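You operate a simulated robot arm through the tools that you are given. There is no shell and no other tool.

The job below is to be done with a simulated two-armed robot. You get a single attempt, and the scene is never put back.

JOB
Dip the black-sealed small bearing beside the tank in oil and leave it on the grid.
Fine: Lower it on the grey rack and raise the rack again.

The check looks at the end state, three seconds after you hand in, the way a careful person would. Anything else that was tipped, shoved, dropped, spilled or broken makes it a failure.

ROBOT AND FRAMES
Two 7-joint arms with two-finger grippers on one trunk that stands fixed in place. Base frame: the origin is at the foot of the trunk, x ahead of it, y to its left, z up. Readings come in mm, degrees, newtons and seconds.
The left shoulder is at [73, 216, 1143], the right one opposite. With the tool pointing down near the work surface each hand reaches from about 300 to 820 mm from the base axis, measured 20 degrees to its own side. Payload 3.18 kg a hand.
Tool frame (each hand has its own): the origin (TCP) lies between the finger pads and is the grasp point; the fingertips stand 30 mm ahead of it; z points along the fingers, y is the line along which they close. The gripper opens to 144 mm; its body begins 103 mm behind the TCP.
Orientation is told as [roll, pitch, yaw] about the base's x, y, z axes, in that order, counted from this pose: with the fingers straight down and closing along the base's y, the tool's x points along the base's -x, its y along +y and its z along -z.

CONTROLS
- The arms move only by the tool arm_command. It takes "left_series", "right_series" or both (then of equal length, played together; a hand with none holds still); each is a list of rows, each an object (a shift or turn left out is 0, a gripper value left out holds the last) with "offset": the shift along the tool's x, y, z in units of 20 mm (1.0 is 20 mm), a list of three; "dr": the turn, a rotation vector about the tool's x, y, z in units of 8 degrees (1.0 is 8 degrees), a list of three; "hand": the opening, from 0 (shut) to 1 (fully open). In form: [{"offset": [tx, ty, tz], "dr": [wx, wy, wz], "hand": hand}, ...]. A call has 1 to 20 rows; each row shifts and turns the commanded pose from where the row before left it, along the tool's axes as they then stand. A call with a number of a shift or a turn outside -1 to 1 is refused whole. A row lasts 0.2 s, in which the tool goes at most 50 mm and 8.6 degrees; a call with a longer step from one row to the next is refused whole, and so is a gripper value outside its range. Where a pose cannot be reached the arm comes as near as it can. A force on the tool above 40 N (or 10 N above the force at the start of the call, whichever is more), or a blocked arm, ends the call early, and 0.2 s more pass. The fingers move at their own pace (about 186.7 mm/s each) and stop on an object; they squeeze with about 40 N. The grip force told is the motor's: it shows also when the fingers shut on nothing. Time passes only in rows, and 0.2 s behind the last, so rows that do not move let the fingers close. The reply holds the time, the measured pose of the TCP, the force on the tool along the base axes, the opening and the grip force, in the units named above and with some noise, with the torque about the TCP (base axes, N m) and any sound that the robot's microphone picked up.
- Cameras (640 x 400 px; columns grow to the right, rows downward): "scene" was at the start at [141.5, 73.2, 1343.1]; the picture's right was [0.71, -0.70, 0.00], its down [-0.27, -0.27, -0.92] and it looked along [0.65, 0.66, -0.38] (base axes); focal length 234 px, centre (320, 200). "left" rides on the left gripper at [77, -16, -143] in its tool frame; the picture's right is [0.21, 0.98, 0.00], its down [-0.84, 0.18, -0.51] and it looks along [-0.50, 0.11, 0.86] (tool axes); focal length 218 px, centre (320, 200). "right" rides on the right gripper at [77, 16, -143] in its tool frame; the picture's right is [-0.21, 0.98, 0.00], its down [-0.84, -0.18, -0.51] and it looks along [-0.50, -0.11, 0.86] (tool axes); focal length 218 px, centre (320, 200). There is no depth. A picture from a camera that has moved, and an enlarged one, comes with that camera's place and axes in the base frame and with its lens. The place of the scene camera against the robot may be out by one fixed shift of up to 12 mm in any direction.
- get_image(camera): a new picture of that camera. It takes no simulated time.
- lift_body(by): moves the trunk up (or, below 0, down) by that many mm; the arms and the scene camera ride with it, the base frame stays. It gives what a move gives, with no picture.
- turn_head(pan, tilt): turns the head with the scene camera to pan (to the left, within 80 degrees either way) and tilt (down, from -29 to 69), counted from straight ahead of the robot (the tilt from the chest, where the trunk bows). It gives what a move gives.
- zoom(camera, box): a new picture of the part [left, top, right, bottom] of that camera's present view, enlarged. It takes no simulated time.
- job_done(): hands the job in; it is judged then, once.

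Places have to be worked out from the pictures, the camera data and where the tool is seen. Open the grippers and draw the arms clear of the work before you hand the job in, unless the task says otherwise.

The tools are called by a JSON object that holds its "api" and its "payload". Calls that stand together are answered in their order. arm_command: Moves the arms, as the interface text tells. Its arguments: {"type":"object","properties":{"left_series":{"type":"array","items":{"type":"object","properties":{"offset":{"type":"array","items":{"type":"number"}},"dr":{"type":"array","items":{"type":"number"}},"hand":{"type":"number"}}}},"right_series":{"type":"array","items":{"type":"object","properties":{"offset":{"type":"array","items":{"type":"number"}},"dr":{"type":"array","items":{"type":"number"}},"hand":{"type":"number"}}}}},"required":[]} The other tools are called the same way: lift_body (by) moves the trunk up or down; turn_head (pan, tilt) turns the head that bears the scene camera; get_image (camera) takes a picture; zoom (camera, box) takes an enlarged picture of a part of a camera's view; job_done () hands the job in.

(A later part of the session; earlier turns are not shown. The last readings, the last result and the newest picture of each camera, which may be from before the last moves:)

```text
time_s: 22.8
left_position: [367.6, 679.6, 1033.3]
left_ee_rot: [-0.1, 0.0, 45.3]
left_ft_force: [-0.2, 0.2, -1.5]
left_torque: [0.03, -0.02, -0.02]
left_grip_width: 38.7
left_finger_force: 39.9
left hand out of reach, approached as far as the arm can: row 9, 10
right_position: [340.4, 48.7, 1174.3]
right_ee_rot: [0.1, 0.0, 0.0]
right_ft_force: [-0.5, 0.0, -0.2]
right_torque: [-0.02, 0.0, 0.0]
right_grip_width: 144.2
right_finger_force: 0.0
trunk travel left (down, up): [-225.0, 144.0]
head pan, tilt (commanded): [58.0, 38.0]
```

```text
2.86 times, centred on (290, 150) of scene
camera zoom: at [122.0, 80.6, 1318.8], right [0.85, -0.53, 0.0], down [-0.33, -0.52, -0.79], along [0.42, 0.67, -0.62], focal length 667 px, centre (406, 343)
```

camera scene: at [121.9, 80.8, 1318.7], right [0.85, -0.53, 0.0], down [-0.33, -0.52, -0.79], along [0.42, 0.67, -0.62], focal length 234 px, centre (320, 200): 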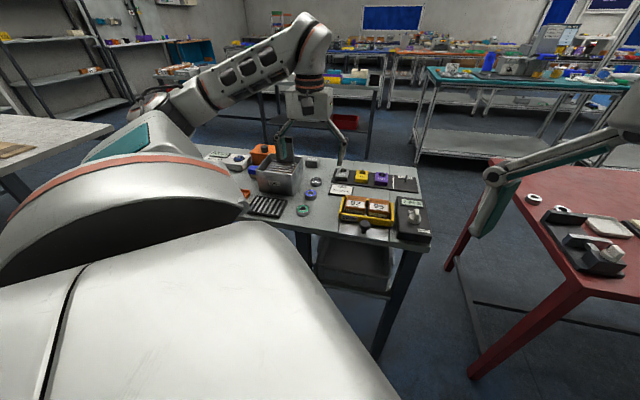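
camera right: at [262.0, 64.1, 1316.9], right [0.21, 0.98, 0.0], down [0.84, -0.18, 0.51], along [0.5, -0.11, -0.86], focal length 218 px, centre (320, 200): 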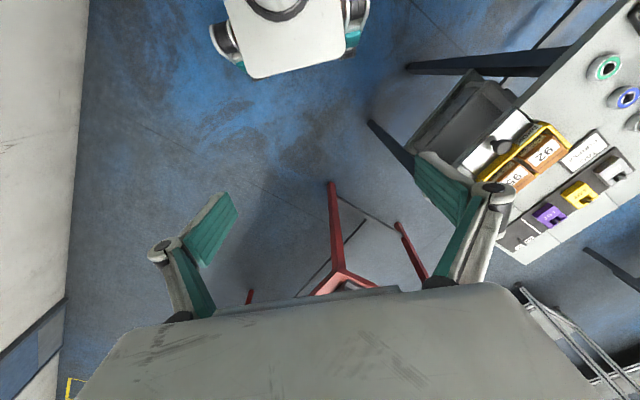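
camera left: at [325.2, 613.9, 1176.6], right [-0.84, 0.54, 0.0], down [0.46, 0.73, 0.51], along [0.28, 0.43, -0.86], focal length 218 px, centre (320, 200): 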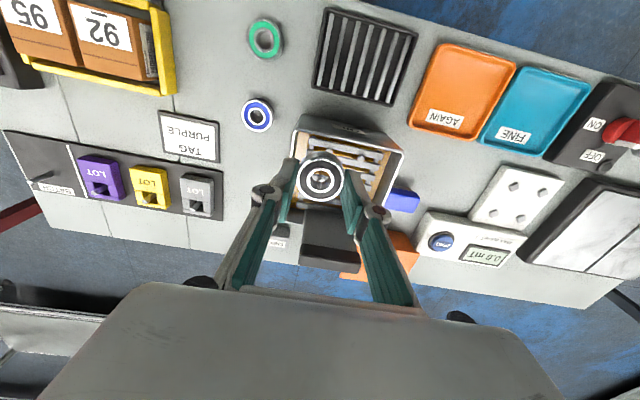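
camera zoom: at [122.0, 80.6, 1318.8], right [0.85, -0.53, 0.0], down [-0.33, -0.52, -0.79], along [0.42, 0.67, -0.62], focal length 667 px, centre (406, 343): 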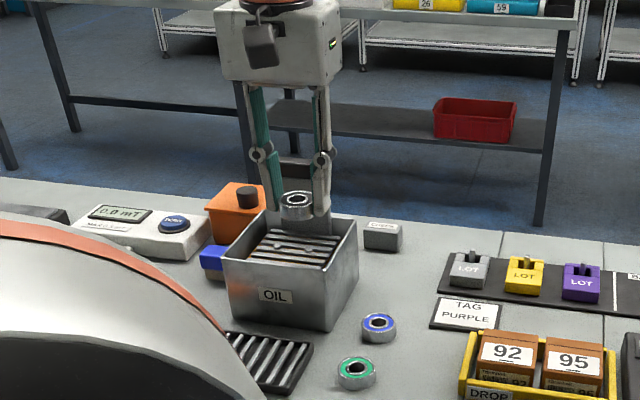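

The left move stopped at (368,680): A≈740, B≈221, a joint-limit region at this height. I'll go down to z≈993 (tips ≈963, above the rim at 939) and try the rest of the leftward move there.

{"api": "arm_command", "payload": {"left_series": [{"offset": [0, 0, 1]}, {"offset": [0, 0, 1]}, {"offset": [0, 0.75, 0]}, {"offset": [0, 0.75, 0]}, {}]}}

{"api": "zoom", "payload": {"camera": "left", "box": [220, 60, 420, 260]}}

{"api": "zoom", "payload": {"camera": "scene", "box": [220, 80, 360, 220]}}

```text
time_s: 24.0
left_position: [345.8, 699.5, 993.3]
left_ee_rot: [0.1, -0.1, 45.3]
left_ft_force: [-0.3, 0.4, -0.6]
left_torque: [0.04, -0.01, 0.01]
left_grip_width: 38.8
left_finger_force: 40.1
right_position: [339.8, 47.4, 1173.3]
right_ee_rot: [0.1, 0.2, 0.0]
right_ft_force: [0.3, 0.1, 0.3]
right_torque: [0.06, 0.03, 0.0]
right_grip_width: 144.1
right_finger_force: 0.0
trunk travel left (down, up): [-225.0, 144.0]
head pan, tilt (commanded): [58.0, 38.0]
```

```text
2.00 times, centred on (320, 160) of left
camera zoom: at [303.6, 633.2, 1136.4], right [-0.84, 0.54, 0.0], down [0.46, 0.72, 0.51], along [0.27, 0.43, -0.86], focal length 436 px, centre (320, 280)
```

zoom: 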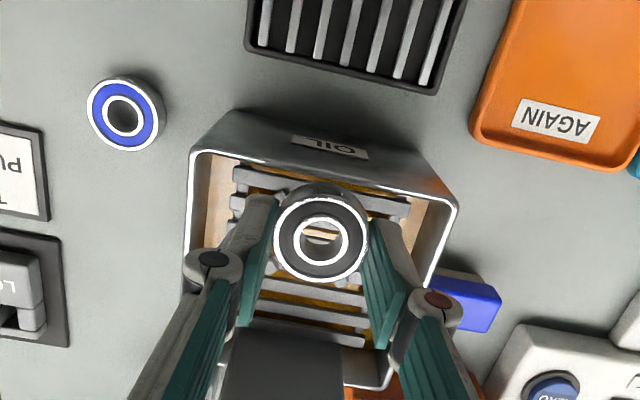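

```text
2.86 times, centred on (290, 150) of scene
camera zoom: at [122.2, 79.6, 1318.8], right [0.85, -0.53, 0.0], down [-0.33, -0.52, -0.79], along [0.42, 0.67, -0.62], focal length 667 px, centre (406, 343)
```

zoom: 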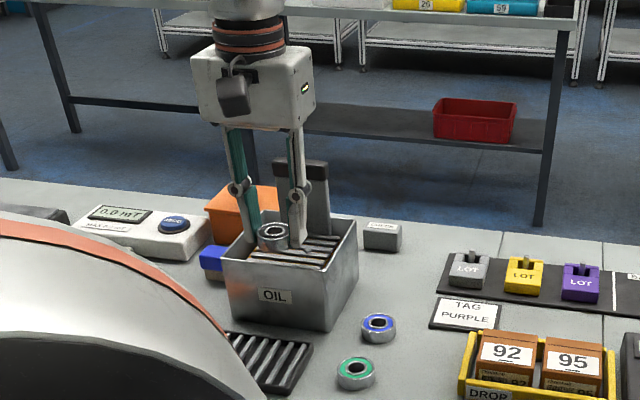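

Now over the tank centre-line (A≈739, B≈250). I'll move forward 20 mm to the peg-seat centre (A≈759) and look again.

{"api": "arm_command", "payload": {"left_series": [{"offset": [-0.5, 0, 0]}, {"offset": [-0.5, 0, 0]}, {}]}}

{"api": "zoom", "payload": {"camera": "left", "box": [240, 80, 400, 220]}}

{"api": "zoom", "payload": {"camera": "scene", "box": [245, 120, 325, 200]}}

```text
time_s: 24.8
left_position: [345.7, 699.9, 991.7]
left_ee_rot: [0.0, 0.0, 45.3]
left_ft_force: [0.9, -0.2, -0.3]
left_torque: [0.05, 0.0, -0.05]
left_grip_width: 38.7
left_finger_force: 39.7
left hand out of reach, approached as far as the arm can: row 1, 2
right_position: [339.5, 47.4, 1173.5]
right_ee_rot: [0.0, 0.1, 0.0]
right_ft_force: [-0.4, -0.9, -0.1]
right_torque: [-0.04, 0.02, 0.0]
right_grip_width: 143.9
right_finger_force: 0.0
trunk travel left (down, up): [-225.0, 144.0]
head pan, tilt (commanded): [58.0, 38.0]
```

```text
2.86 times, centred on (320, 150) of left
camera zoom: at [303.5, 633.9, 1136.1], right [-0.84, 0.54, 0.0], down [0.46, 0.72, 0.51], along [0.27, 0.43, -0.86], focal length 624 px, centre (320, 343)
```

zoom: 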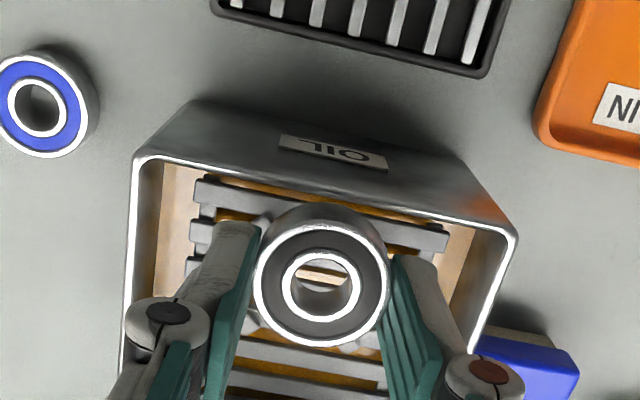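

```text
5.00 times, centred on (285, 160) of scene
camera zoom: at [122.0, 80.4, 1318.8], right [0.85, -0.53, 0.0], down [-0.33, -0.52, -0.79], along [0.42, 0.67, -0.62], focal length 1168 px, centre (495, 400)
```

zoom: 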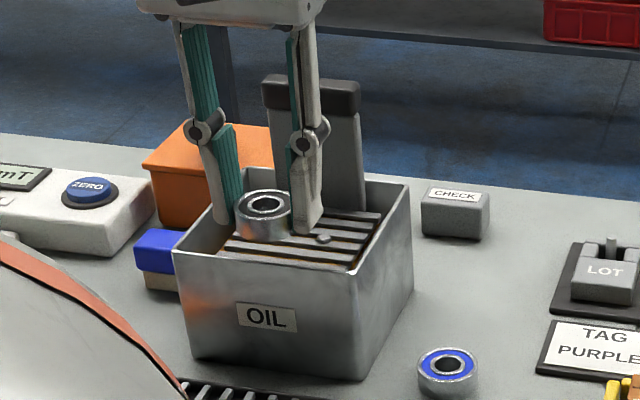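

Forward is blocked at this height by a joint limit; lower hand relative to the shoulder has worked better, so I'll raise the trunk by 100 mm (the hand rises clear with it) and then come back down.

{"api": "lift_body", "payload": {"by": 100}}

{"api": "get_image", "payload": {"camera": "scene"}}

```text
time_s: 26.1
left_position: [346.9, 701.5, 1090.8]
left_ee_rot: [0.0, 0.2, 45.1]
left_ft_force: [0.3, -0.2, -1.0]
left_torque: [-0.03, -0.01, -0.01]
left_grip_width: 38.7
left_finger_force: 40.2
right_position: [338.9, 49.2, 1273.5]
right_ee_rot: [0.0, 0.1, 0.1]
right_ft_force: [-0.3, -0.3, 0.9]
right_torque: [-0.01, 0.01, -0.04]
right_grip_width: 143.9
right_finger_force: 0.0
trunk travel left (down, up): [-325.0, 44.0]
head pan, tilt (commanded): [58.0, 38.0]
```

```text
taken
camera scene: at [86.0, 80.8, 1421.3], right [0.85, -0.53, 0.0], down [-0.33, -0.52, -0.79], along [0.42, 0.67, -0.62], focal length 234 px, centre (320, 200)
```

scene: 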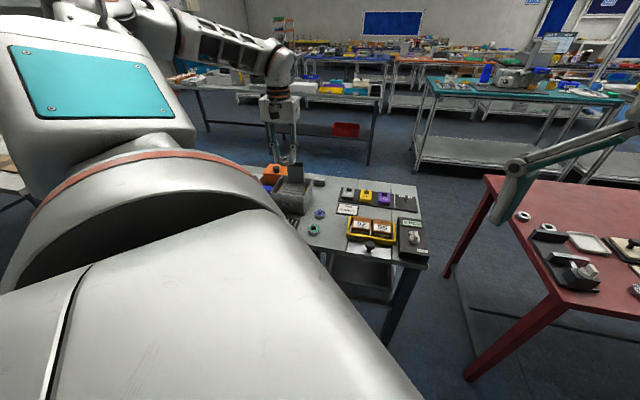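

Trunk is up (head moved back ~36 mm). Now I lower the hand back to z≈1000 and retry the forward shift to A≈759.

{"api": "arm_command", "payload": {"left_series": [{"offset": [0, 0, 1]}, {"offset": [0, 0, 1]}, {"offset": [0, 0, 1]}, {"offset": [0, 0, 1]}, {"offset": [-0.45, 0, 0.5]}, {"offset": [-0.45, 0, 0]}, {}]}}

{"api": "zoom", "payload": {"camera": "left", "box": [240, 80, 400, 220]}}

{"api": "zoom", "payload": {"camera": "scene", "box": [245, 140, 345, 240]}}

```text
time_s: 27.7
left_position: [358.6, 713.2, 1000.7]
left_ee_rot: [-0.1, 0.2, 45.0]
left_ft_force: [0.2, 0.6, -0.7]
left_torque: [0.01, 0.02, 0.02]
left_grip_width: 38.6
left_finger_force: 40.5
right_position: [339.1, 48.6, 1273.8]
right_ee_rot: [0.1, 0.1, 0.1]
right_ft_force: [-0.1, -0.3, -0.7]
right_torque: [-0.03, 0.0, 0.0]
right_grip_width: 143.9
right_finger_force: 0.0
trunk travel left (down, up): [-325.0, 44.0]
head pan, tilt (commanded): [58.0, 38.0]
```

```text
2.86 times, centred on (320, 150) of left
camera zoom: at [316.1, 647.8, 1145.4], right [-0.84, 0.54, 0.0], down [0.47, 0.73, 0.5], along [0.27, 0.42, -0.86], focal length 624 px, centre (320, 343)
```

zoom: 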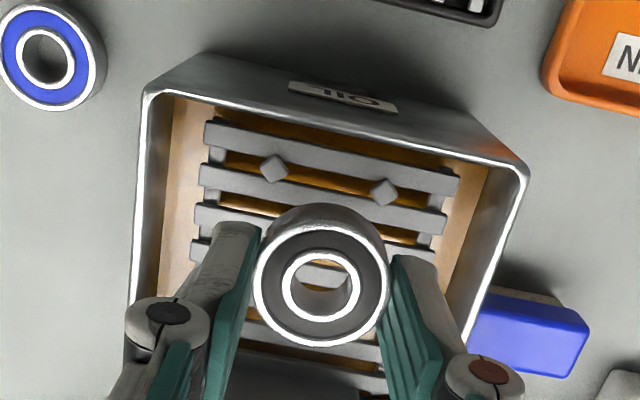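

```text
4.00 times, centred on (295, 190) of scene
camera zoom: at [85.7, 80.5, 1421.5], right [0.85, -0.53, 0.0], down [-0.33, -0.52, -0.79], along [0.42, 0.67, -0.62], focal length 934 px, centre (420, 240)
```

zoom: 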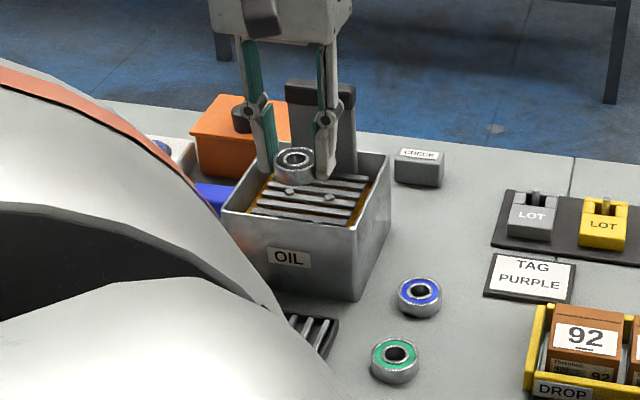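

Reachable now: TCP (A≈758, B≈250.7). Near pegs are at A≈740, B≈231/270, so the seat centre is ~(759,250); bearing sits ~1.7 mm behind TCP, so I shift forward 3 mm and lower 36 mm.

{"api": "arm_command", "payload": {"left_series": [{"offset": [-0.15, -0.02, 0.6]}, {"offset": [0, 0, 0.6]}, {"offset": [0, 0, 0.6]}, {}]}}

{"api": "zoom", "payload": {"camera": "left", "box": [240, 80, 400, 220]}}

{"api": "zoom", "payload": {"camera": "scene", "box": [265, 160, 335, 220]}}

```text
time_s: 28.7
left_position: [360.8, 715.4, 965.2]
left_ee_rot: [0.0, 0.2, 45.2]
left_ft_force: [-0.5, -0.1, -0.9]
left_torque: [0.03, 0.02, -0.02]
left_grip_width: 39.0
left_finger_force: 39.6
right_position: [339.3, 48.4, 1274.0]
right_ee_rot: [0.1, 0.1, 0.0]
right_ft_force: [0.0, 0.0, 0.3]
right_torque: [0.02, -0.01, 0.01]
right_grip_width: 143.9
right_finger_force: 0.1
trunk travel left (down, up): [-325.0, 44.0]
head pan, tilt (commanded): [58.0, 38.0]
```

```text
2.86 times, centred on (320, 150) of left
camera zoom: at [318.7, 649.1, 1109.5], right [-0.84, 0.54, 0.0], down [0.47, 0.73, 0.51], along [0.27, 0.42, -0.86], focal length 624 px, centre (320, 343)
```

zoom: 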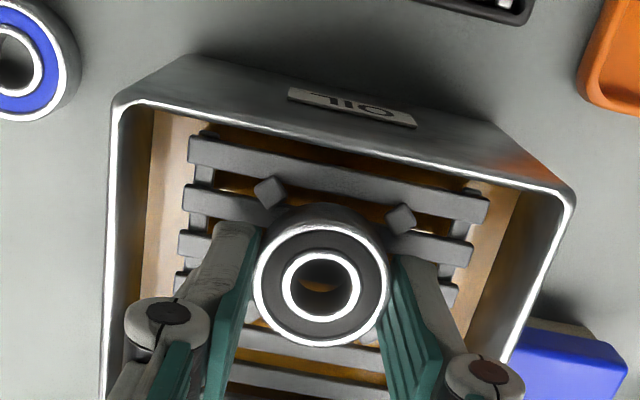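

```text
6.67 times, centred on (300, 190) of scene
camera zoom: at [85.5, 80.3, 1421.5], right [0.85, -0.53, 0.0], down [-0.33, -0.52, -0.79], along [0.42, 0.67, -0.62], focal length 1557 px, centre (453, 267)
```

zoom: 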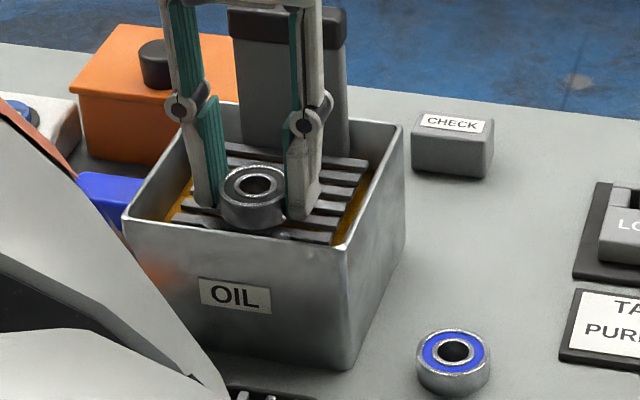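

Bearing hovers ~10 mm over the slats, centred between pegs (peg tops ≈931). Fingers are ~22 mm wide, so they fit between the pegs; I'll nudge back 1.5 mm and lower 8 mm gently, watching the force.

{"api": "arm_command", "payload": {"left_series": [{"offset": [0.075, 0, 0.1]}, {"offset": [0, 0, 0.15]}, {"offset": [0, 0, 0.15]}, {}]}}

{"api": "zoom", "payload": {"camera": "scene", "box": [270, 170, 320, 215]}}

```text
time_s: 29.7
left_position: [359.1, 711.8, 957.6]
left_ee_rot: [-0.1, 0.1, 45.0]
left_ft_force: [0.4, 0.1, 0.3]
left_torque: [-0.04, -0.01, -0.01]
left_grip_width: 38.8
left_finger_force: 39.9
right_position: [338.8, 49.0, 1273.2]
right_ee_rot: [0.0, 0.1, 0.1]
right_ft_force: [0.0, 0.7, -0.9]
right_torque: [-0.01, 0.0, -0.02]
right_grip_width: 144.1
right_finger_force: 0.1
trunk travel left (down, up): [-325.0, 44.0]
head pan, tilt (commanded): [58.0, 38.0]
```

```text
8.89 times, centred on (295, 192) of scene
camera zoom: at [85.6, 80.5, 1421.5], right [0.85, -0.53, 0.0], down [-0.33, -0.52, -0.79], along [0.42, 0.67, -0.62], focal length 2076 px, centre (542, 267)
```

zoom: 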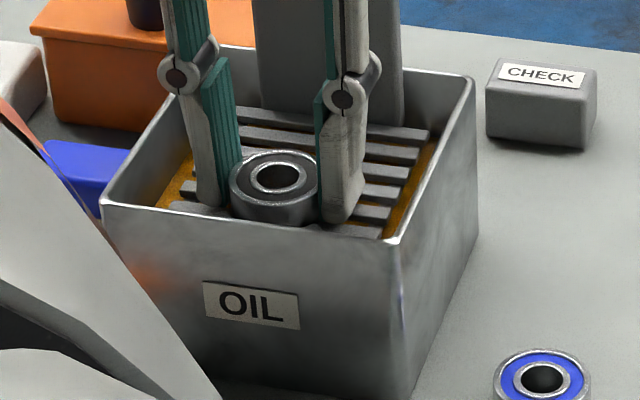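

No contact yet at z 957.6. Lowering a further 5 mm in small steps.

{"api": "arm_command", "payload": {"left_series": [{"offset": [0, 0, 0.1]}, {"offset": [0, 0, 0.1]}, {"offset": [0, 0, 0.05]}, {}]}}

{"api": "zoom", "payload": {"camera": "left", "box": [240, 80, 400, 220]}}

```text
time_s: 30.7
left_position: [360.7, 713.5, 953.2]
left_ee_rot: [0.0, 0.1, 45.1]
left_ft_force: [0.5, 0.0, 1.6]
left_torque: [-0.01, 0.01, -0.03]
left_grip_width: 38.8
left_finger_force: 40.1
right_position: [338.1, 48.3, 1274.1]
right_ee_rot: [0.0, 0.0, 0.1]
right_ft_force: [0.2, 0.0, 1.0]
right_torque: [-0.03, 0.01, -0.01]
right_grip_width: 143.8
right_finger_force: 0.0
trunk travel left (down, up): [-325.0, 44.0]
head pan, tilt (commanded): [58.0, 38.0]
```

```text
2.86 times, centred on (320, 150) of left
camera zoom: at [317.6, 647.8, 1096.9], right [-0.84, 0.54, 0.0], down [0.47, 0.73, 0.51], along [0.27, 0.42, -0.86], focal length 624 px, centre (320, 343)
```

zoom: 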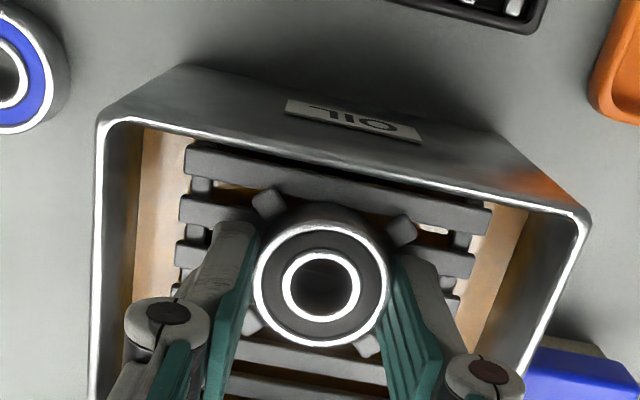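

All four pegs are visible symmetrically around the bearing, force ≈1.6 N. Lower another 2.5 mm and read the force.

{"api": "arm_command", "payload": {"left_series": [{"offset": [0, 0, 0.06]}, {"offset": [0, 0, 0.06]}, {}]}}

```text
time_s: 31.5
left_position: [360.1, 713.5, 950.9]
left_ee_rot: [-0.2, 0.1, 45.1]
left_ft_force: [-1.1, -0.1, 1.7]
left_torque: [-0.06, 0.05, -0.01]
left_grip_width: 38.7
left_finger_force: 40.1
right_position: [339.3, 48.0, 1274.2]
right_ee_rot: [0.1, 0.1, 0.0]
right_ft_force: [0.2, -0.6, -0.7]
right_torque: [-0.02, 0.01, -0.01]
right_grip_width: 144.0
right_finger_force: 0.1
trunk travel left (down, up): [-325.0, 44.0]
head pan, tilt (commanded): [58.0, 38.0]
```

Force is still small (1.7 N); I check the pictures for whether the bearing is resting (or the rack is yielding).

{"api": "zoom", "payload": {"camera": "scene", "box": [270, 170, 320, 215]}}

{"api": "zoom", "payload": {"camera": "left", "box": [240, 80, 400, 220]}}

```text
8.89 times, centred on (295, 192) of scene
camera zoom: at [85.6, 80.4, 1421.5], right [0.85, -0.53, 0.0], down [-0.33, -0.52, -0.79], along [0.42, 0.67, -0.62], focal length 2076 px, centre (542, 267)
```

zoom: 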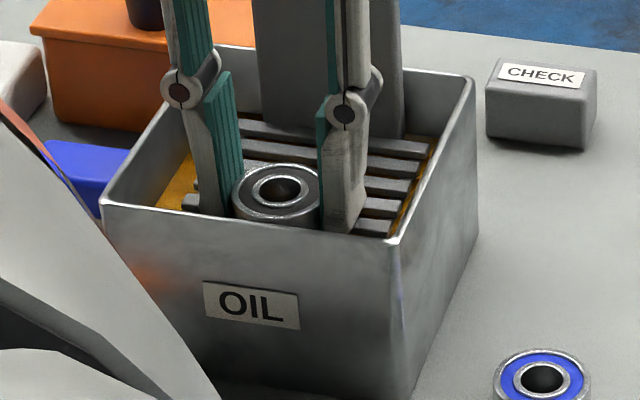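

```text
2.86 times, centred on (320, 150) of left
camera zoom: at [317.7, 647.8, 1094.5], right [-0.84, 0.54, 0.0], down [0.47, 0.73, 0.51], along [0.27, 0.42, -0.86], focal length 624 px, centre (320, 343)
```

zoom: 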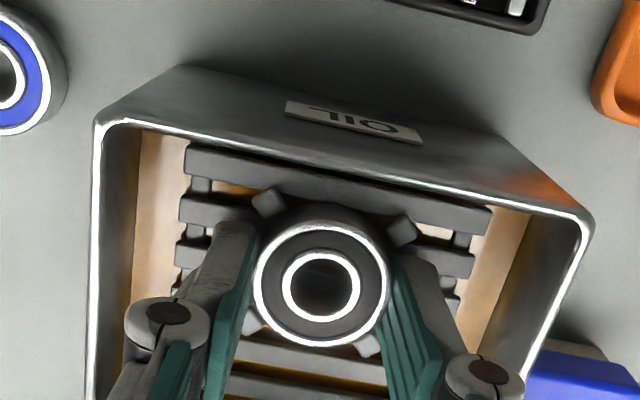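

The slats moved down along with the bearing (rack slides with light friction), so the bearing is seated on the rack between the pegs. I'll release it by opening to ~52 mm.

{"api": "arm_command", "payload": {"left_series": [{"hand": 0.36}, {"hand": 0.36}, {}]}}

{"api": "zoom", "payload": {"camera": "left", "box": [240, 80, 400, 220]}}

{"api": "zoom", "payload": {"camera": "scene", "box": [270, 160, 330, 215]}}

```text
time_s: 32.3
left_position: [360.4, 712.3, 951.7]
left_ee_rot: [-0.2, 0.0, 45.1]
left_ft_force: [0.4, 0.0, 0.2]
left_torque: [0.0, 0.0, 0.05]
left_grip_width: 52.0
left_finger_force: 0.0
right_position: [339.8, 47.4, 1274.3]
right_ee_rot: [0.0, 0.1, -0.1]
right_ft_force: [0.3, 0.4, -0.4]
right_torque: [-0.03, -0.01, -0.01]
right_grip_width: 143.9
right_finger_force: 0.0
trunk travel left (down, up): [-325.0, 44.0]
head pan, tilt (commanded): [58.0, 38.0]
```

```text
2.86 times, centred on (320, 150) of left
camera zoom: at [317.8, 647.9, 1094.6], right [-0.84, 0.54, 0.0], down [0.47, 0.73, 0.51], along [0.27, 0.42, -0.86], focal length 624 px, centre (320, 343)
```

zoom: 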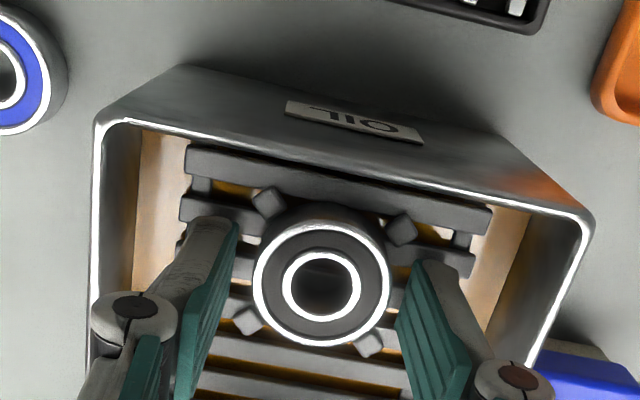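

```text
7.27 times, centred on (300, 188) of scene
camera zoom: at [85.7, 80.5, 1421.5], right [0.85, -0.53, 0.0], down [-0.33, -0.52, -0.79], along [0.42, 0.67, -0.62], focal length 1698 px, centre (466, 291)
```

zoom: 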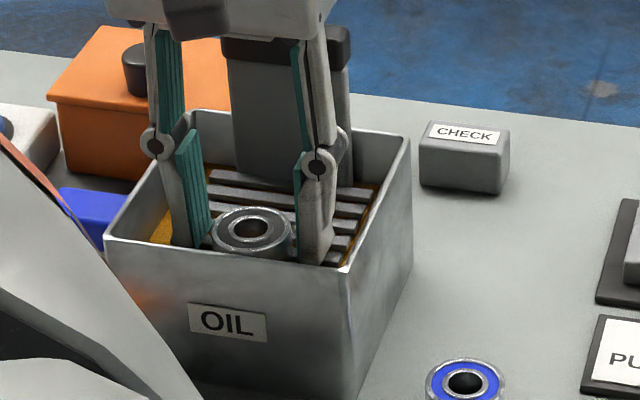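

Released; bearing rests between the four pegs. I raise the hand straight up and then look at the handle.

{"api": "arm_command", "payload": {"left_series": [{"offset": [0, 0, -0.5]}, {"offset": [0, 0, -1]}, {"offset": [0, 0, -1]}, {"offset": [0, 0, -1]}, {"offset": [0, 0, -1]}, {"offset": [0, 0, -1]}, {}]}}

{"api": "get_image", "payload": {"camera": "left"}}

{"api": "get_image", "payload": {"camera": "scene"}}

```text
time_s: 33.9
left_position: [359.4, 714.8, 1060.9]
left_ee_rot: [-0.1, 0.1, 45.1]
left_ft_force: [-0.3, 0.8, 0.3]
left_torque: [0.03, 0.01, 0.0]
left_grip_width: 52.2
left_finger_force: 0.0
right_position: [340.2, 48.3, 1274.2]
right_ee_rot: [0.0, 0.0, 0.0]
right_ft_force: [0.6, 0.2, 0.2]
right_torque: [0.02, -0.01, 0.0]
right_grip_width: 144.1
right_finger_force: 0.0
trunk travel left (down, up): [-325.0, 44.0]
head pan, tilt (commanded): [58.0, 38.0]
```

```text
taken
camera left: at [316.7, 648.3, 1204.7], right [-0.84, 0.54, 0.0], down [0.47, 0.73, 0.5], along [0.27, 0.42, -0.86], focal length 218 px, centre (320, 200)
```

left: 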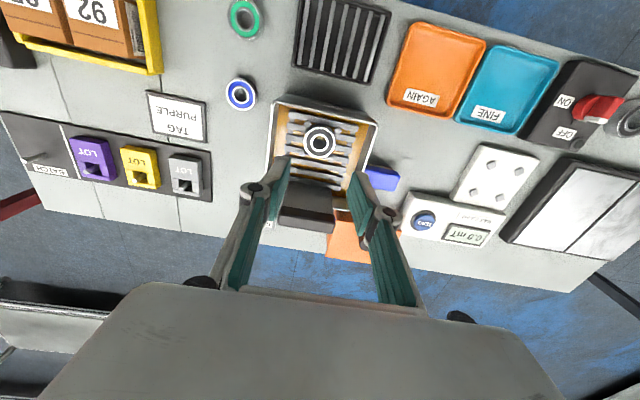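

```text
taken
camera scene: at [85.9, 81.0, 1421.4], right [0.85, -0.53, 0.0], down [-0.33, -0.52, -0.79], along [0.42, 0.67, -0.62], focal length 234 px, centre (320, 200)
```

scene: 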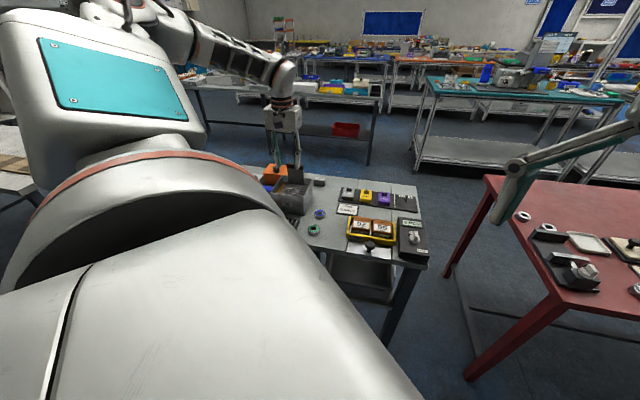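

Bearing stays centred on the rack. I open the gripper in the air (tips ≈ z 1030, above the handle) and zoom on the handle to measure it.

{"api": "arm_command", "payload": {"left_series": [{"hand": 0.9, "offset": [0, 0, -0.5]}, {"hand": 0.9}, {}]}}

{"api": "zoom", "payload": {"camera": "left", "box": [240, 80, 400, 240]}}

{"api": "zoom", "payload": {"camera": "scene", "box": [260, 120, 340, 220]}}

```text
time_s: 34.7
left_position: [361.7, 713.2, 1070.8]
left_ee_rot: [-0.1, 0.1, 45.1]
left_ft_force: [-0.4, 0.2, 0.4]
left_torque: [-0.03, 0.02, 0.0]
left_grip_width: 129.6
left_finger_force: 0.0
right_position: [339.3, 48.1, 1274.1]
right_ee_rot: [0.0, 0.1, 0.0]
right_ft_force: [-0.9, 0.4, -0.8]
right_torque: [-0.01, -0.02, 0.02]
right_grip_width: 144.0
right_finger_force: 0.0
trunk travel left (down, up): [-325.0, 44.0]
head pan, tilt (commanded): [58.0, 38.0]
```

```text
2.50 times, centred on (320, 160) of left
camera zoom: at [318.0, 648.2, 1214.2], right [-0.84, 0.54, 0.0], down [0.47, 0.73, 0.51], along [0.27, 0.43, -0.86], focal length 546 px, centre (320, 300)
```

zoom: 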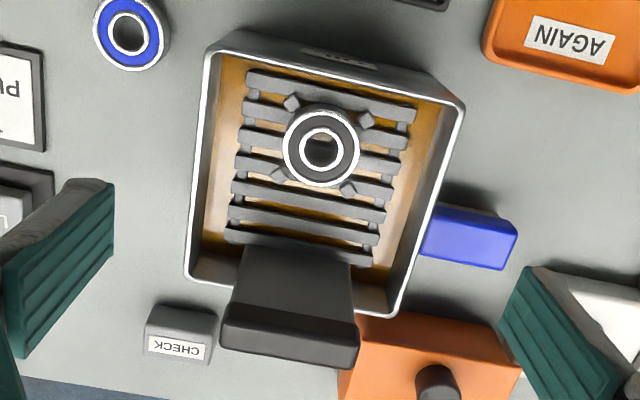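

```text
4.00 times, centred on (300, 170) of scene
camera zoom: at [85.4, 81.2, 1421.5], right [0.85, -0.53, 0.0], down [-0.33, -0.52, -0.79], along [0.42, 0.67, -0.62], focal length 934 px, centre (400, 320)
```

zoom: 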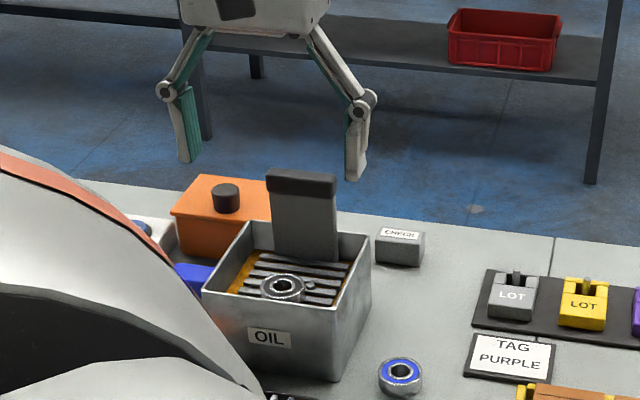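

Nice view of the rack, bearing and handle. I zoom further on the handle cap to get its edges.

{"api": "zoom", "payload": {"camera": "left", "box": [270, 160, 350, 240]}}

{"api": "zoom", "payload": {"camera": "scene", "box": [280, 150, 330, 200]}}

```text
5.00 times, centred on (310, 200) of left
camera zoom: at [318.0, 648.2, 1214.2], right [-0.84, 0.54, 0.0], down [0.47, 0.73, 0.51], along [0.27, 0.43, -0.86], focal length 1091 px, centre (370, 200)
```

zoom: 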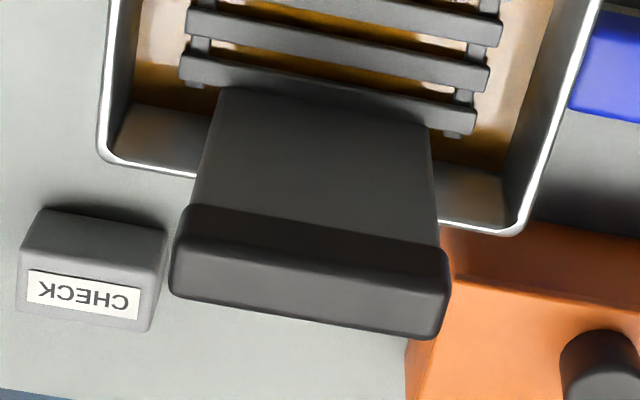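

```text
8.00 times, centred on (305, 175) of scene
camera zoom: at [85.4, 81.2, 1421.5], right [0.85, -0.53, 0.0], down [-0.33, -0.52, -0.79], along [0.42, 0.67, -0.62], focal length 1868 px, centre (440, 400)
```

zoom: 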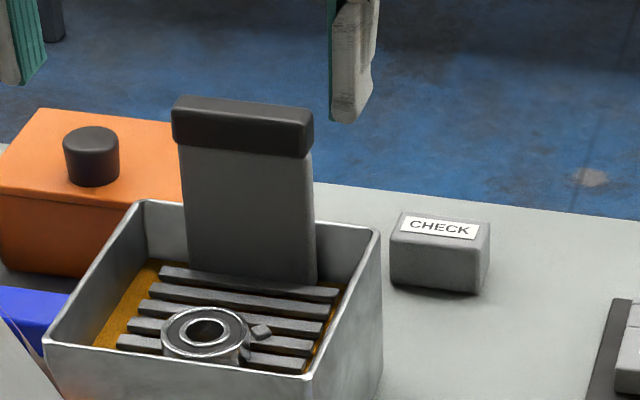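

I'll move the hand back 80 mm at the same height to get a second viewpoint for triangulating the handle cap.

{"api": "arm_command", "payload": {"left_series": [{"offset": [1, 0, 0]}, {"offset": [1, 0, 0]}, {"offset": [1, 0, 0]}, {"offset": [1, 0, 0]}, {}]}}

{"api": "zoom", "payload": {"camera": "left", "box": [260, 180, 360, 280]}}

{"api": "zoom", "payload": {"camera": "left", "box": [220, 60, 420, 260]}}

```text
time_s: 35.9
left_position: [303.5, 657.7, 1071.1]
left_ee_rot: [-0.1, 0.2, 45.2]
left_ft_force: [0.0, -0.5, -0.4]
left_torque: [-0.04, 0.03, 0.03]
left_grip_width: 129.6
left_finger_force: 0.0
right_position: [340.6, 48.1, 1273.2]
right_ee_rot: [0.1, 0.0, -0.1]
right_ft_force: [0.3, -0.1, -0.2]
right_torque: [-0.02, 0.0, 0.03]
right_grip_width: 144.1
right_finger_force: 0.0
trunk travel left (down, up): [-325.0, 44.0]
head pan, tilt (commanded): [58.0, 38.0]
```

```text
4.00 times, centred on (310, 230) of left
camera zoom: at [260.6, 592.4, 1214.1], right [-0.84, 0.54, 0.0], down [0.47, 0.73, 0.5], along [0.27, 0.42, -0.86], focal length 873 px, centre (360, 80)
```

zoom: 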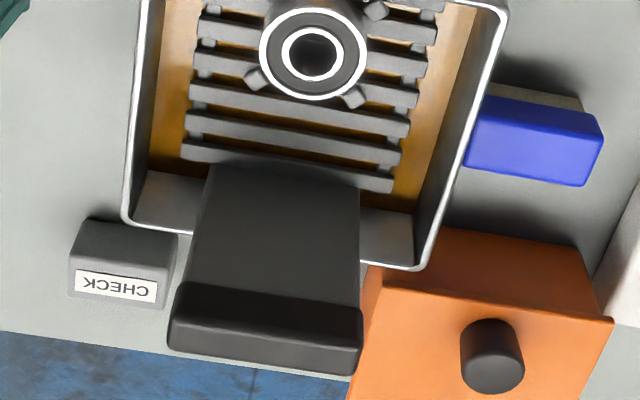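

```text
2.00 times, centred on (320, 160) of left
camera zoom: at [260.6, 592.4, 1214.1], right [-0.84, 0.54, 0.0], down [0.47, 0.73, 0.5], along [0.27, 0.42, -0.86], focal length 436 px, centre (320, 280)
```

zoom: 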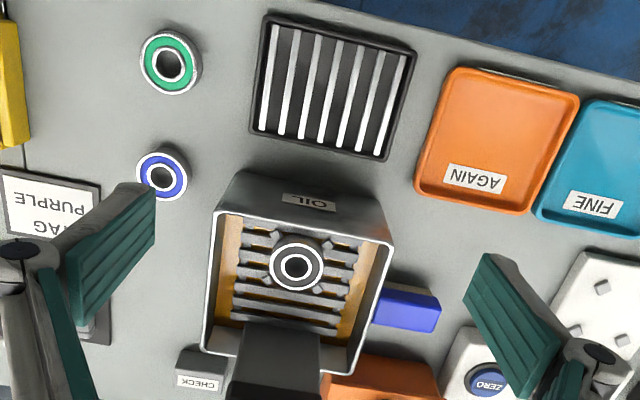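

Triangulated handle cap: top z≈1006, about 64 mm wide (B 218–282, centre ≈250), ~14 mm thick (A≈823–838), ~20 mm high. I'll move above it at z≈1071 with ~100 mm opening and verify alignment.

{"api": "arm_command", "payload": {"left_series": [{"offset": [-0.93, 0, 0], "hand": 0.7}, {"offset": [-0.93, 0, 0]}, {"offset": [-0.93, 0, 0]}, {"offset": [-0.93, 0, 0]}, {"offset": [-0.93, 0, 0]}, {"offset": [-0.93, 0, 0]}, {"offset": [-0.93, 0, 0]}, {"offset": [-0.93, 0, 0]}, {}]}}

{"api": "get_image", "payload": {"camera": "left"}}

{"api": "zoom", "payload": {"camera": "scene", "box": [260, 120, 340, 220]}}

```text
time_s: 37.9
left_position: [356.8, 710.1, 1071.5]
left_ee_rot: [-0.1, 0.1, 45.1]
left_ft_force: [0.9, 0.1, -0.5]
left_torque: [-0.01, 0.04, 0.02]
left_grip_width: 100.7
left_finger_force: 0.0
left hand out of reach, approached as far as the arm can: row 5, 6, 7, 8
right_position: [339.6, 48.9, 1273.9]
right_ee_rot: [0.0, 0.0, 0.0]
right_ft_force: [-0.3, 0.0, -0.3]
right_torque: [-0.01, 0.0, -0.01]
right_grip_width: 144.1
right_finger_force: 0.1
trunk travel left (down, up): [-325.0, 44.0]
head pan, tilt (commanded): [58.0, 38.0]
```

```text
taken
camera left: at [313.4, 645.4, 1214.0], right [-0.84, 0.54, 0.0], down [0.47, 0.73, 0.51], along [0.27, 0.42, -0.86], focal length 218 px, centre (320, 200)
```

left: 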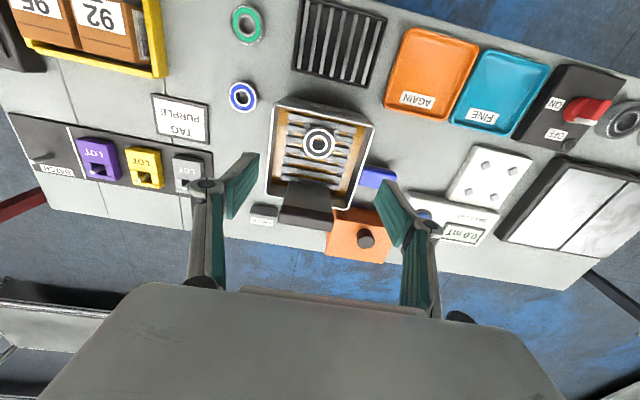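

```text
4.00 times, centred on (300, 170) of scene
camera zoom: at [85.6, 80.5, 1421.5], right [0.85, -0.53, 0.0], down [-0.33, -0.52, -0.79], along [0.42, 0.67, -0.62], focal length 934 px, centre (400, 320)
```

zoom: 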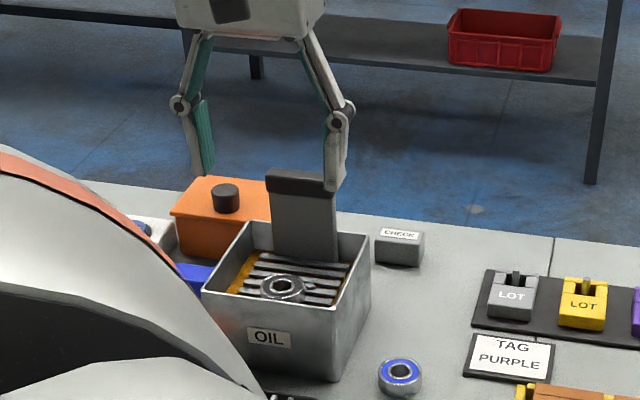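

Blocked again at A≈754 by the joint limit at this height. I'll use the remaining trunk travel (44 mm up) so the hand works lower relative to the shoulder, then retry forward.

{"api": "lift_body", "payload": {"by": 44}}

{"api": "arm_command", "payload": {"left_series": [{"offset": [0, 0, 1]}, {"offset": [0, 0, 1]}, {"offset": [0, 0, 0.9]}, {}]}}

{"api": "get_image", "payload": {"camera": "scene"}}

```text
time_s: 38.8
left_position: [355.1, 711.4, 1112.9]
left_ee_rot: [-0.2, 0.3, 45.0]
left_ft_force: [0.3, 0.6, 0.6]
left_torque: [0.0, 0.03, 0.0]
left_grip_width: 100.9
left_finger_force: 0.1
right_position: [339.5, 48.5, 1318.3]
right_ee_rot: [0.0, 0.2, 0.0]
right_ft_force: [-0.5, 0.6, -0.3]
right_torque: [-0.01, -0.01, -0.01]
right_grip_width: 144.1
right_finger_force: 0.0
trunk travel left (down, up): [-369.0, 0.0]
head pan, tilt (commanded): [58.0, 38.0]
```

```text
time_s: 39.8
left_position: [355.8, 711.8, 1057.0]
left_ee_rot: [0.0, 0.0, 45.1]
left_ft_force: [0.0, 0.2, -0.1]
left_torque: [0.02, 0.01, -0.01]
left_grip_width: 100.9
left_finger_force: 0.0
right_position: [340.5, 46.9, 1318.8]
right_ee_rot: [0.0, 0.0, 0.0]
right_ft_force: [1.0, 0.4, 0.3]
right_torque: [0.02, -0.05, 0.0]
right_grip_width: 144.0
right_finger_force: 0.1
trunk travel left (down, up): [-369.0, 0.0]
head pan, tilt (commanded): [58.0, 38.0]
```

```text
taken
camera scene: at [85.9, 80.2, 1464.5], right [0.85, -0.53, 0.0], down [-0.33, -0.52, -0.79], along [0.42, 0.67, -0.62], focal length 234 px, centre (320, 200)
```

scene: 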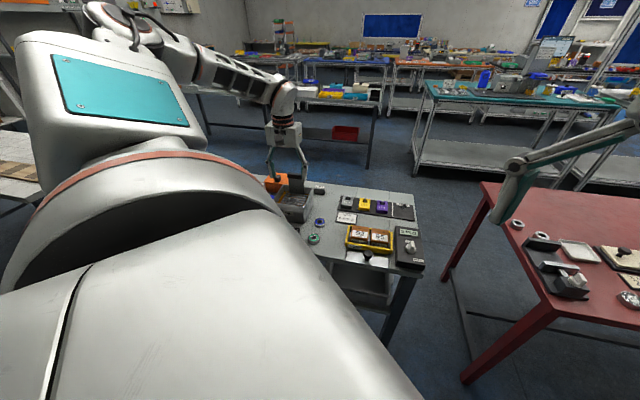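

At z≈1057 with full trunk height; now try moving forward to A≈829 above the cap.

{"api": "arm_command", "payload": {"left_series": [{"offset": [-0.93, 0, 0]}, {"offset": [-0.93, 0, 0]}, {"offset": [-0.93, 0, 0]}, {"offset": [-0.93, 0, 0]}, {}]}}

{"api": "get_image", "payload": {"camera": "left"}}

{"api": "zoom", "payload": {"camera": "scene", "box": [250, 120, 340, 230]}}

```text
time_s: 41.0
left_position: [382.4, 736.8, 1057.5]
left_ee_rot: [0.0, -0.1, 45.5]
left_ft_force: [-0.6, 0.1, 0.5]
left_torque: [0.0, -0.03, -0.01]
left_grip_width: 101.1
left_finger_force: 0.0
left hand out of reach, approached as far as the arm can: row 3, 4
right_position: [339.1, 48.8, 1318.4]
right_ee_rot: [0.0, 0.0, 0.0]
right_ft_force: [1.2, 0.1, 0.4]
right_torque: [0.03, -0.02, -0.03]
right_grip_width: 144.1
right_finger_force: 0.1
trunk travel left (down, up): [-369.0, 0.0]
head pan, tilt (commanded): [58.0, 38.0]
```

```text
taken
camera left: at [340.4, 670.8, 1200.8], right [-0.84, 0.54, 0.0], down [0.46, 0.72, 0.51], along [0.27, 0.43, -0.86], focal length 218 px, centre (320, 200)
```

left: 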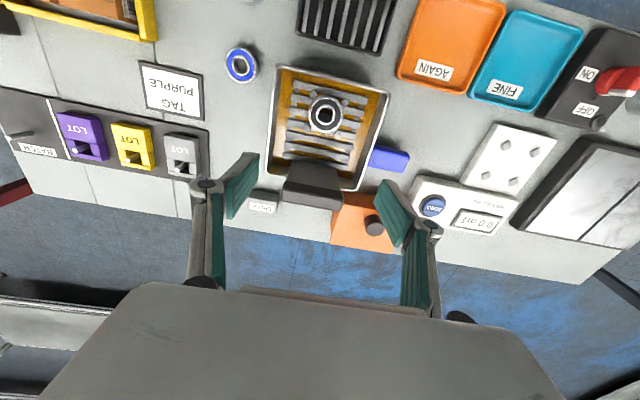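

```text
3.64 times, centred on (295, 175) of scene
camera zoom: at [85.9, 80.5, 1464.5], right [0.85, -0.53, 0.0], down [-0.33, -0.52, -0.79], along [0.42, 0.67, -0.62], focal length 849 px, centre (411, 291)
```

zoom: 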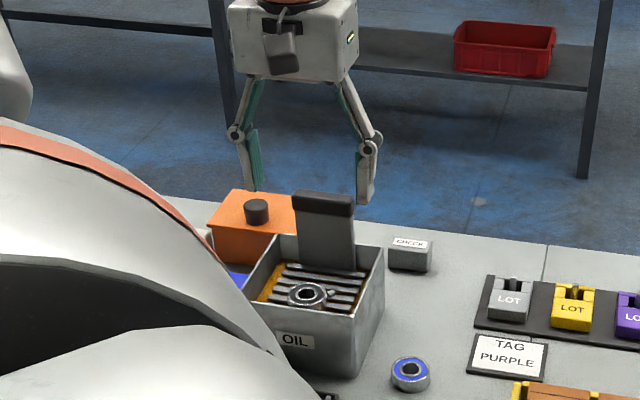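

Got to A≈791. Since the fingers straddle the cap (opening 101 mm vs 64 mm cap), I can descend here to z≈1018 and then slide forward around the cap.

{"api": "arm_command", "payload": {"left_series": [{"offset": [0, 0, 1]}, {"offset": [0, 0, 0.95]}, {"offset": [-0.9, 0, 0]}, {"offset": [-0.85, 0, 0]}, {}]}}

{"api": "get_image", "payload": {"camera": "left"}}

{"api": "zoom", "payload": {"camera": "scene", "box": [250, 120, 340, 230]}}

```text
time_s: 42.2
left_position: [390.3, 743.6, 1017.0]
left_ee_rot: [-0.1, 0.1, 45.1]
left_ft_force: [-0.3, 0.3, -0.7]
left_torque: [-0.03, -0.04, 0.01]
left_grip_width: 100.9
left_finger_force: 0.1
left hand out of reach, approached as far as the arm can: row 3, 4
right_position: [339.3, 48.1, 1317.5]
right_ee_rot: [0.1, 0.1, 0.0]
right_ft_force: [0.2, -0.3, 0.4]
right_torque: [0.0, -0.01, 0.01]
right_grip_width: 143.9
right_finger_force: 0.1
trunk travel left (down, up): [-369.0, 0.0]
head pan, tilt (commanded): [58.0, 38.0]
```

```text
taken
camera left: at [346.2, 677.7, 1160.9], right [-0.84, 0.54, 0.0], down [0.47, 0.73, 0.5], along [0.27, 0.42, -0.86], focal length 218 px, centre (320, 200)
```

left: 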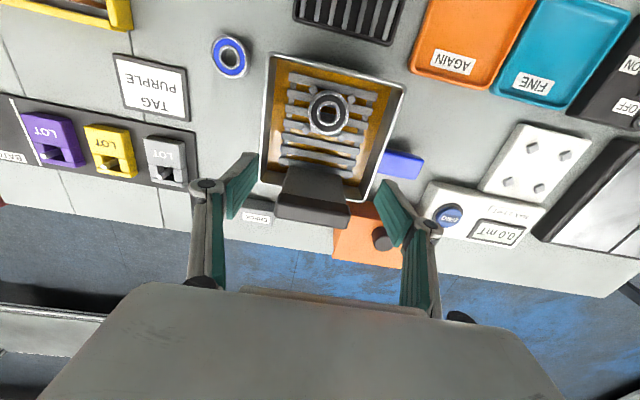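

```text
3.64 times, centred on (295, 175) of scene
camera zoom: at [86.3, 80.7, 1464.5], right [0.85, -0.53, 0.0], down [-0.33, -0.52, -0.79], along [0.42, 0.67, -0.62], focal length 849 px, centre (411, 291)
```

zoom: 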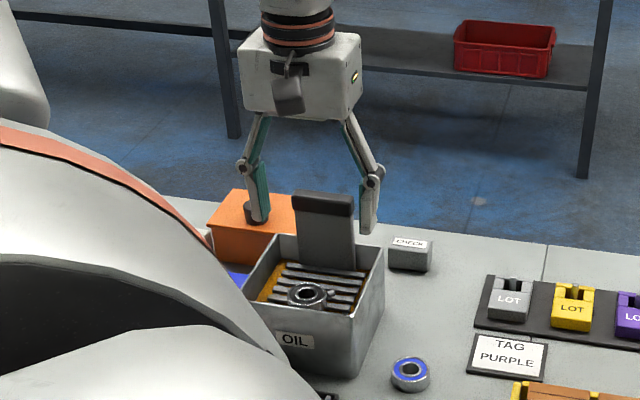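

Still ~24 mm short (A≈802). I'll tilt the tool 12° so the fingers lean forward (wrist stays back), which keeps the pads flat on the cap's ends, then slide forward.

{"api": "arm_command", "payload": {"left_series": [{"dr": [0, -0.75, 0]}, {"dr": [0, -0.75, 0]}, {"offset": [-0.6, 0, 0.125]}, {"offset": [-0.57, 0, 0.12]}, {}]}}

{"api": "get_image", "payload": {"camera": "left"}}

{"api": "zoom", "payload": {"camera": "scene", "box": [250, 120, 340, 230]}}

```text
time_s: 43.4
left_position: [404.8, 758.7, 1016.7]
left_ee_rot: [-0.1, -11.8, 45.1]
left_ft_force: [-0.2, 0.2, -0.2]
left_torque: [-0.01, -0.01, -0.01]
left_grip_width: 100.7
left_finger_force: 0.1
right_position: [338.0, 49.0, 1318.0]
right_ee_rot: [-0.1, 0.2, 0.0]
right_ft_force: [0.7, -0.3, 0.0]
right_torque: [0.01, -0.01, -0.02]
right_grip_width: 144.1
right_finger_force: 0.0
trunk travel left (down, up): [-369.0, 0.0]
head pan, tilt (commanded): [58.0, 38.0]
```

```text
taken
camera left: at [343.6, 674.4, 1142.2], right [-0.84, 0.55, -0.04], down [0.38, 0.64, 0.67], along [0.39, 0.54, -0.74], focal length 218 px, centre (320, 200)
```

left: 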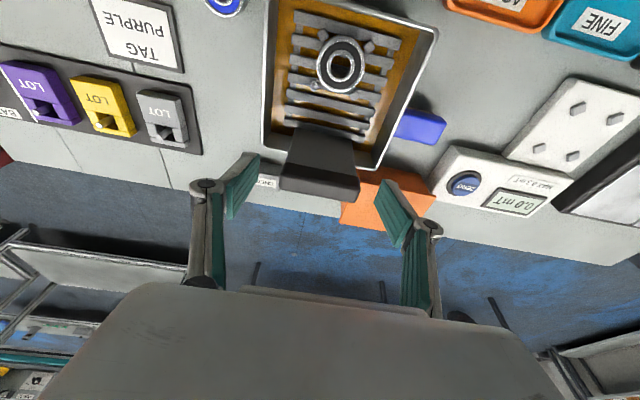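

```text
3.64 times, centred on (295, 175) of scene
camera zoom: at [86.2, 80.6, 1464.5], right [0.85, -0.53, 0.0], down [-0.33, -0.52, -0.79], along [0.42, 0.67, -0.62], focal length 849 px, centre (411, 291)
```

zoom: 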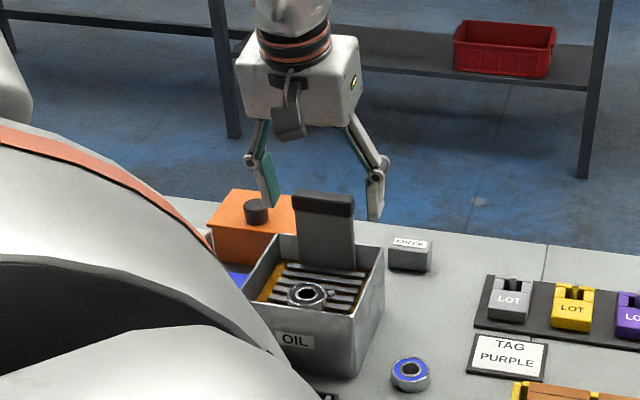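

The fingers now straddle the cap (TCP A≈823, z≈1017, tips ≈ z 987, cap 985–1006). I close on the cap ends and check the grip.

{"api": "arm_command", "payload": {"left_series": [{"offset": [-0.05, 0, -0.1], "hand": 0.55}, {"hand": 0.4}, {"hand": 0.2}, {"hand": 0.2}, {}]}}

{"api": "get_image", "payload": {"camera": "left"}}

{"api": "zoom", "payload": {"camera": "scene", "box": [260, 140, 330, 220]}}

```text
time_s: 44.6
left_position: [405.8, 759.6, 1019.8]
left_ee_rot: [-0.1, -11.9, 45.1]
left_ft_force: [-0.6, -1.0, 0.2]
left_torque: [0.24, 0.09, -0.09]
left_grip_width: 65.2
left_finger_force: 44.5
right_position: [339.1, 47.8, 1318.6]
right_ee_rot: [0.0, 0.0, 0.0]
right_ft_force: [-0.7, -0.4, 0.1]
right_torque: [0.0, -0.02, 0.0]
right_grip_width: 144.0
right_finger_force: 0.0
trunk travel left (down, up): [-369.0, 0.0]
head pan, tilt (commanded): [58.0, 38.0]
```

```text
taken
camera left: at [343.6, 674.7, 1144.7], right [-0.84, 0.55, -0.04], down [0.38, 0.64, 0.67], along [0.39, 0.54, -0.74], focal length 218 px, centre (320, 200)
```

left: 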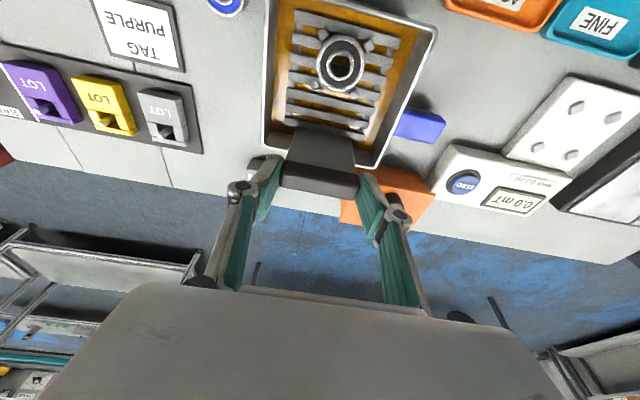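

```text
5.00 times, centred on (295, 180) of scene
camera zoom: at [86.1, 80.5, 1464.5], right [0.85, -0.53, 0.0], down [-0.33, -0.52, -0.79], along [0.42, 0.67, -0.62], focal length 1168 px, centre (445, 300)
```

zoom: 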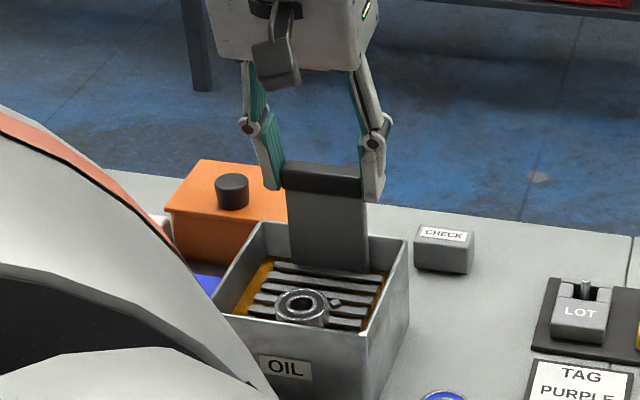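

Cap is gripped (65.2 mm, ~44 N) with negligible side load. Now lower the rack vertically 16 mm as a first step.

{"api": "arm_command", "payload": {"left_series": [{"offset": [0.083, 0, 0.391]}, {"offset": [0.083, 0, 0.391]}, {}]}}

{"api": "zoom", "payload": {"camera": "left", "box": [250, 0, 450, 220]}}

{"api": "zoom", "payload": {"camera": "scene", "box": [260, 140, 330, 220]}}

```text
time_s: 45.4
left_position: [405.6, 759.4, 1004.7]
left_ee_rot: [-0.1, -11.9, 45.2]
left_ft_force: [1.5, 2.1, 0.3]
left_torque: [0.35, -0.04, -0.12]
left_grip_width: 65.0
left_finger_force: 45.1
right_position: [338.5, 49.3, 1317.3]
right_ee_rot: [0.0, 0.0, 0.0]
right_ft_force: [-0.1, -0.2, 0.0]
right_torque: [0.01, 0.0, 0.0]
right_grip_width: 143.9
right_finger_force: 0.1
trunk travel left (down, up): [-369.0, 0.0]
head pan, tilt (commanded): [58.0, 38.0]
```

```text
1.82 times, centred on (350, 110) of left
camera zoom: at [343.5, 674.7, 1129.0], right [-0.84, 0.55, -0.04], down [0.38, 0.64, 0.67], along [0.39, 0.54, -0.74], focal length 397 px, centre (266, 364)
```

zoom: 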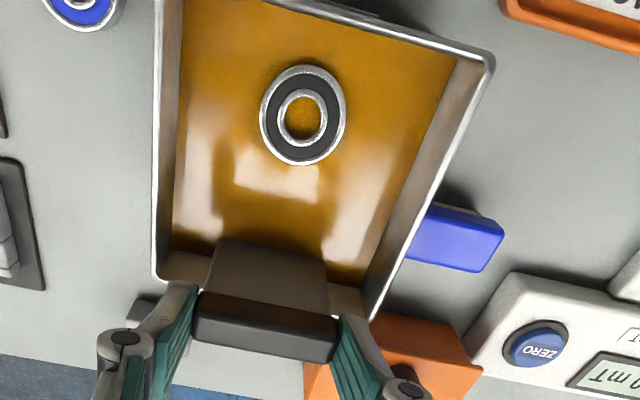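

```text
5.00 times, centred on (295, 180) of scene
camera zoom: at [86.3, 80.8, 1464.5], right [0.85, -0.53, 0.0], down [-0.33, -0.52, -0.79], along [0.42, 0.67, -0.62], focal length 1168 px, centre (445, 300)
```

zoom: 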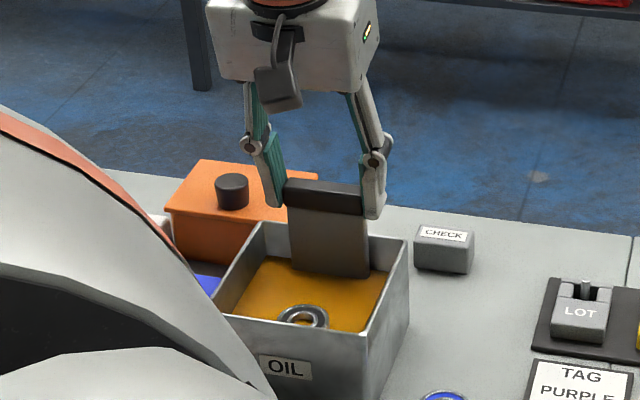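

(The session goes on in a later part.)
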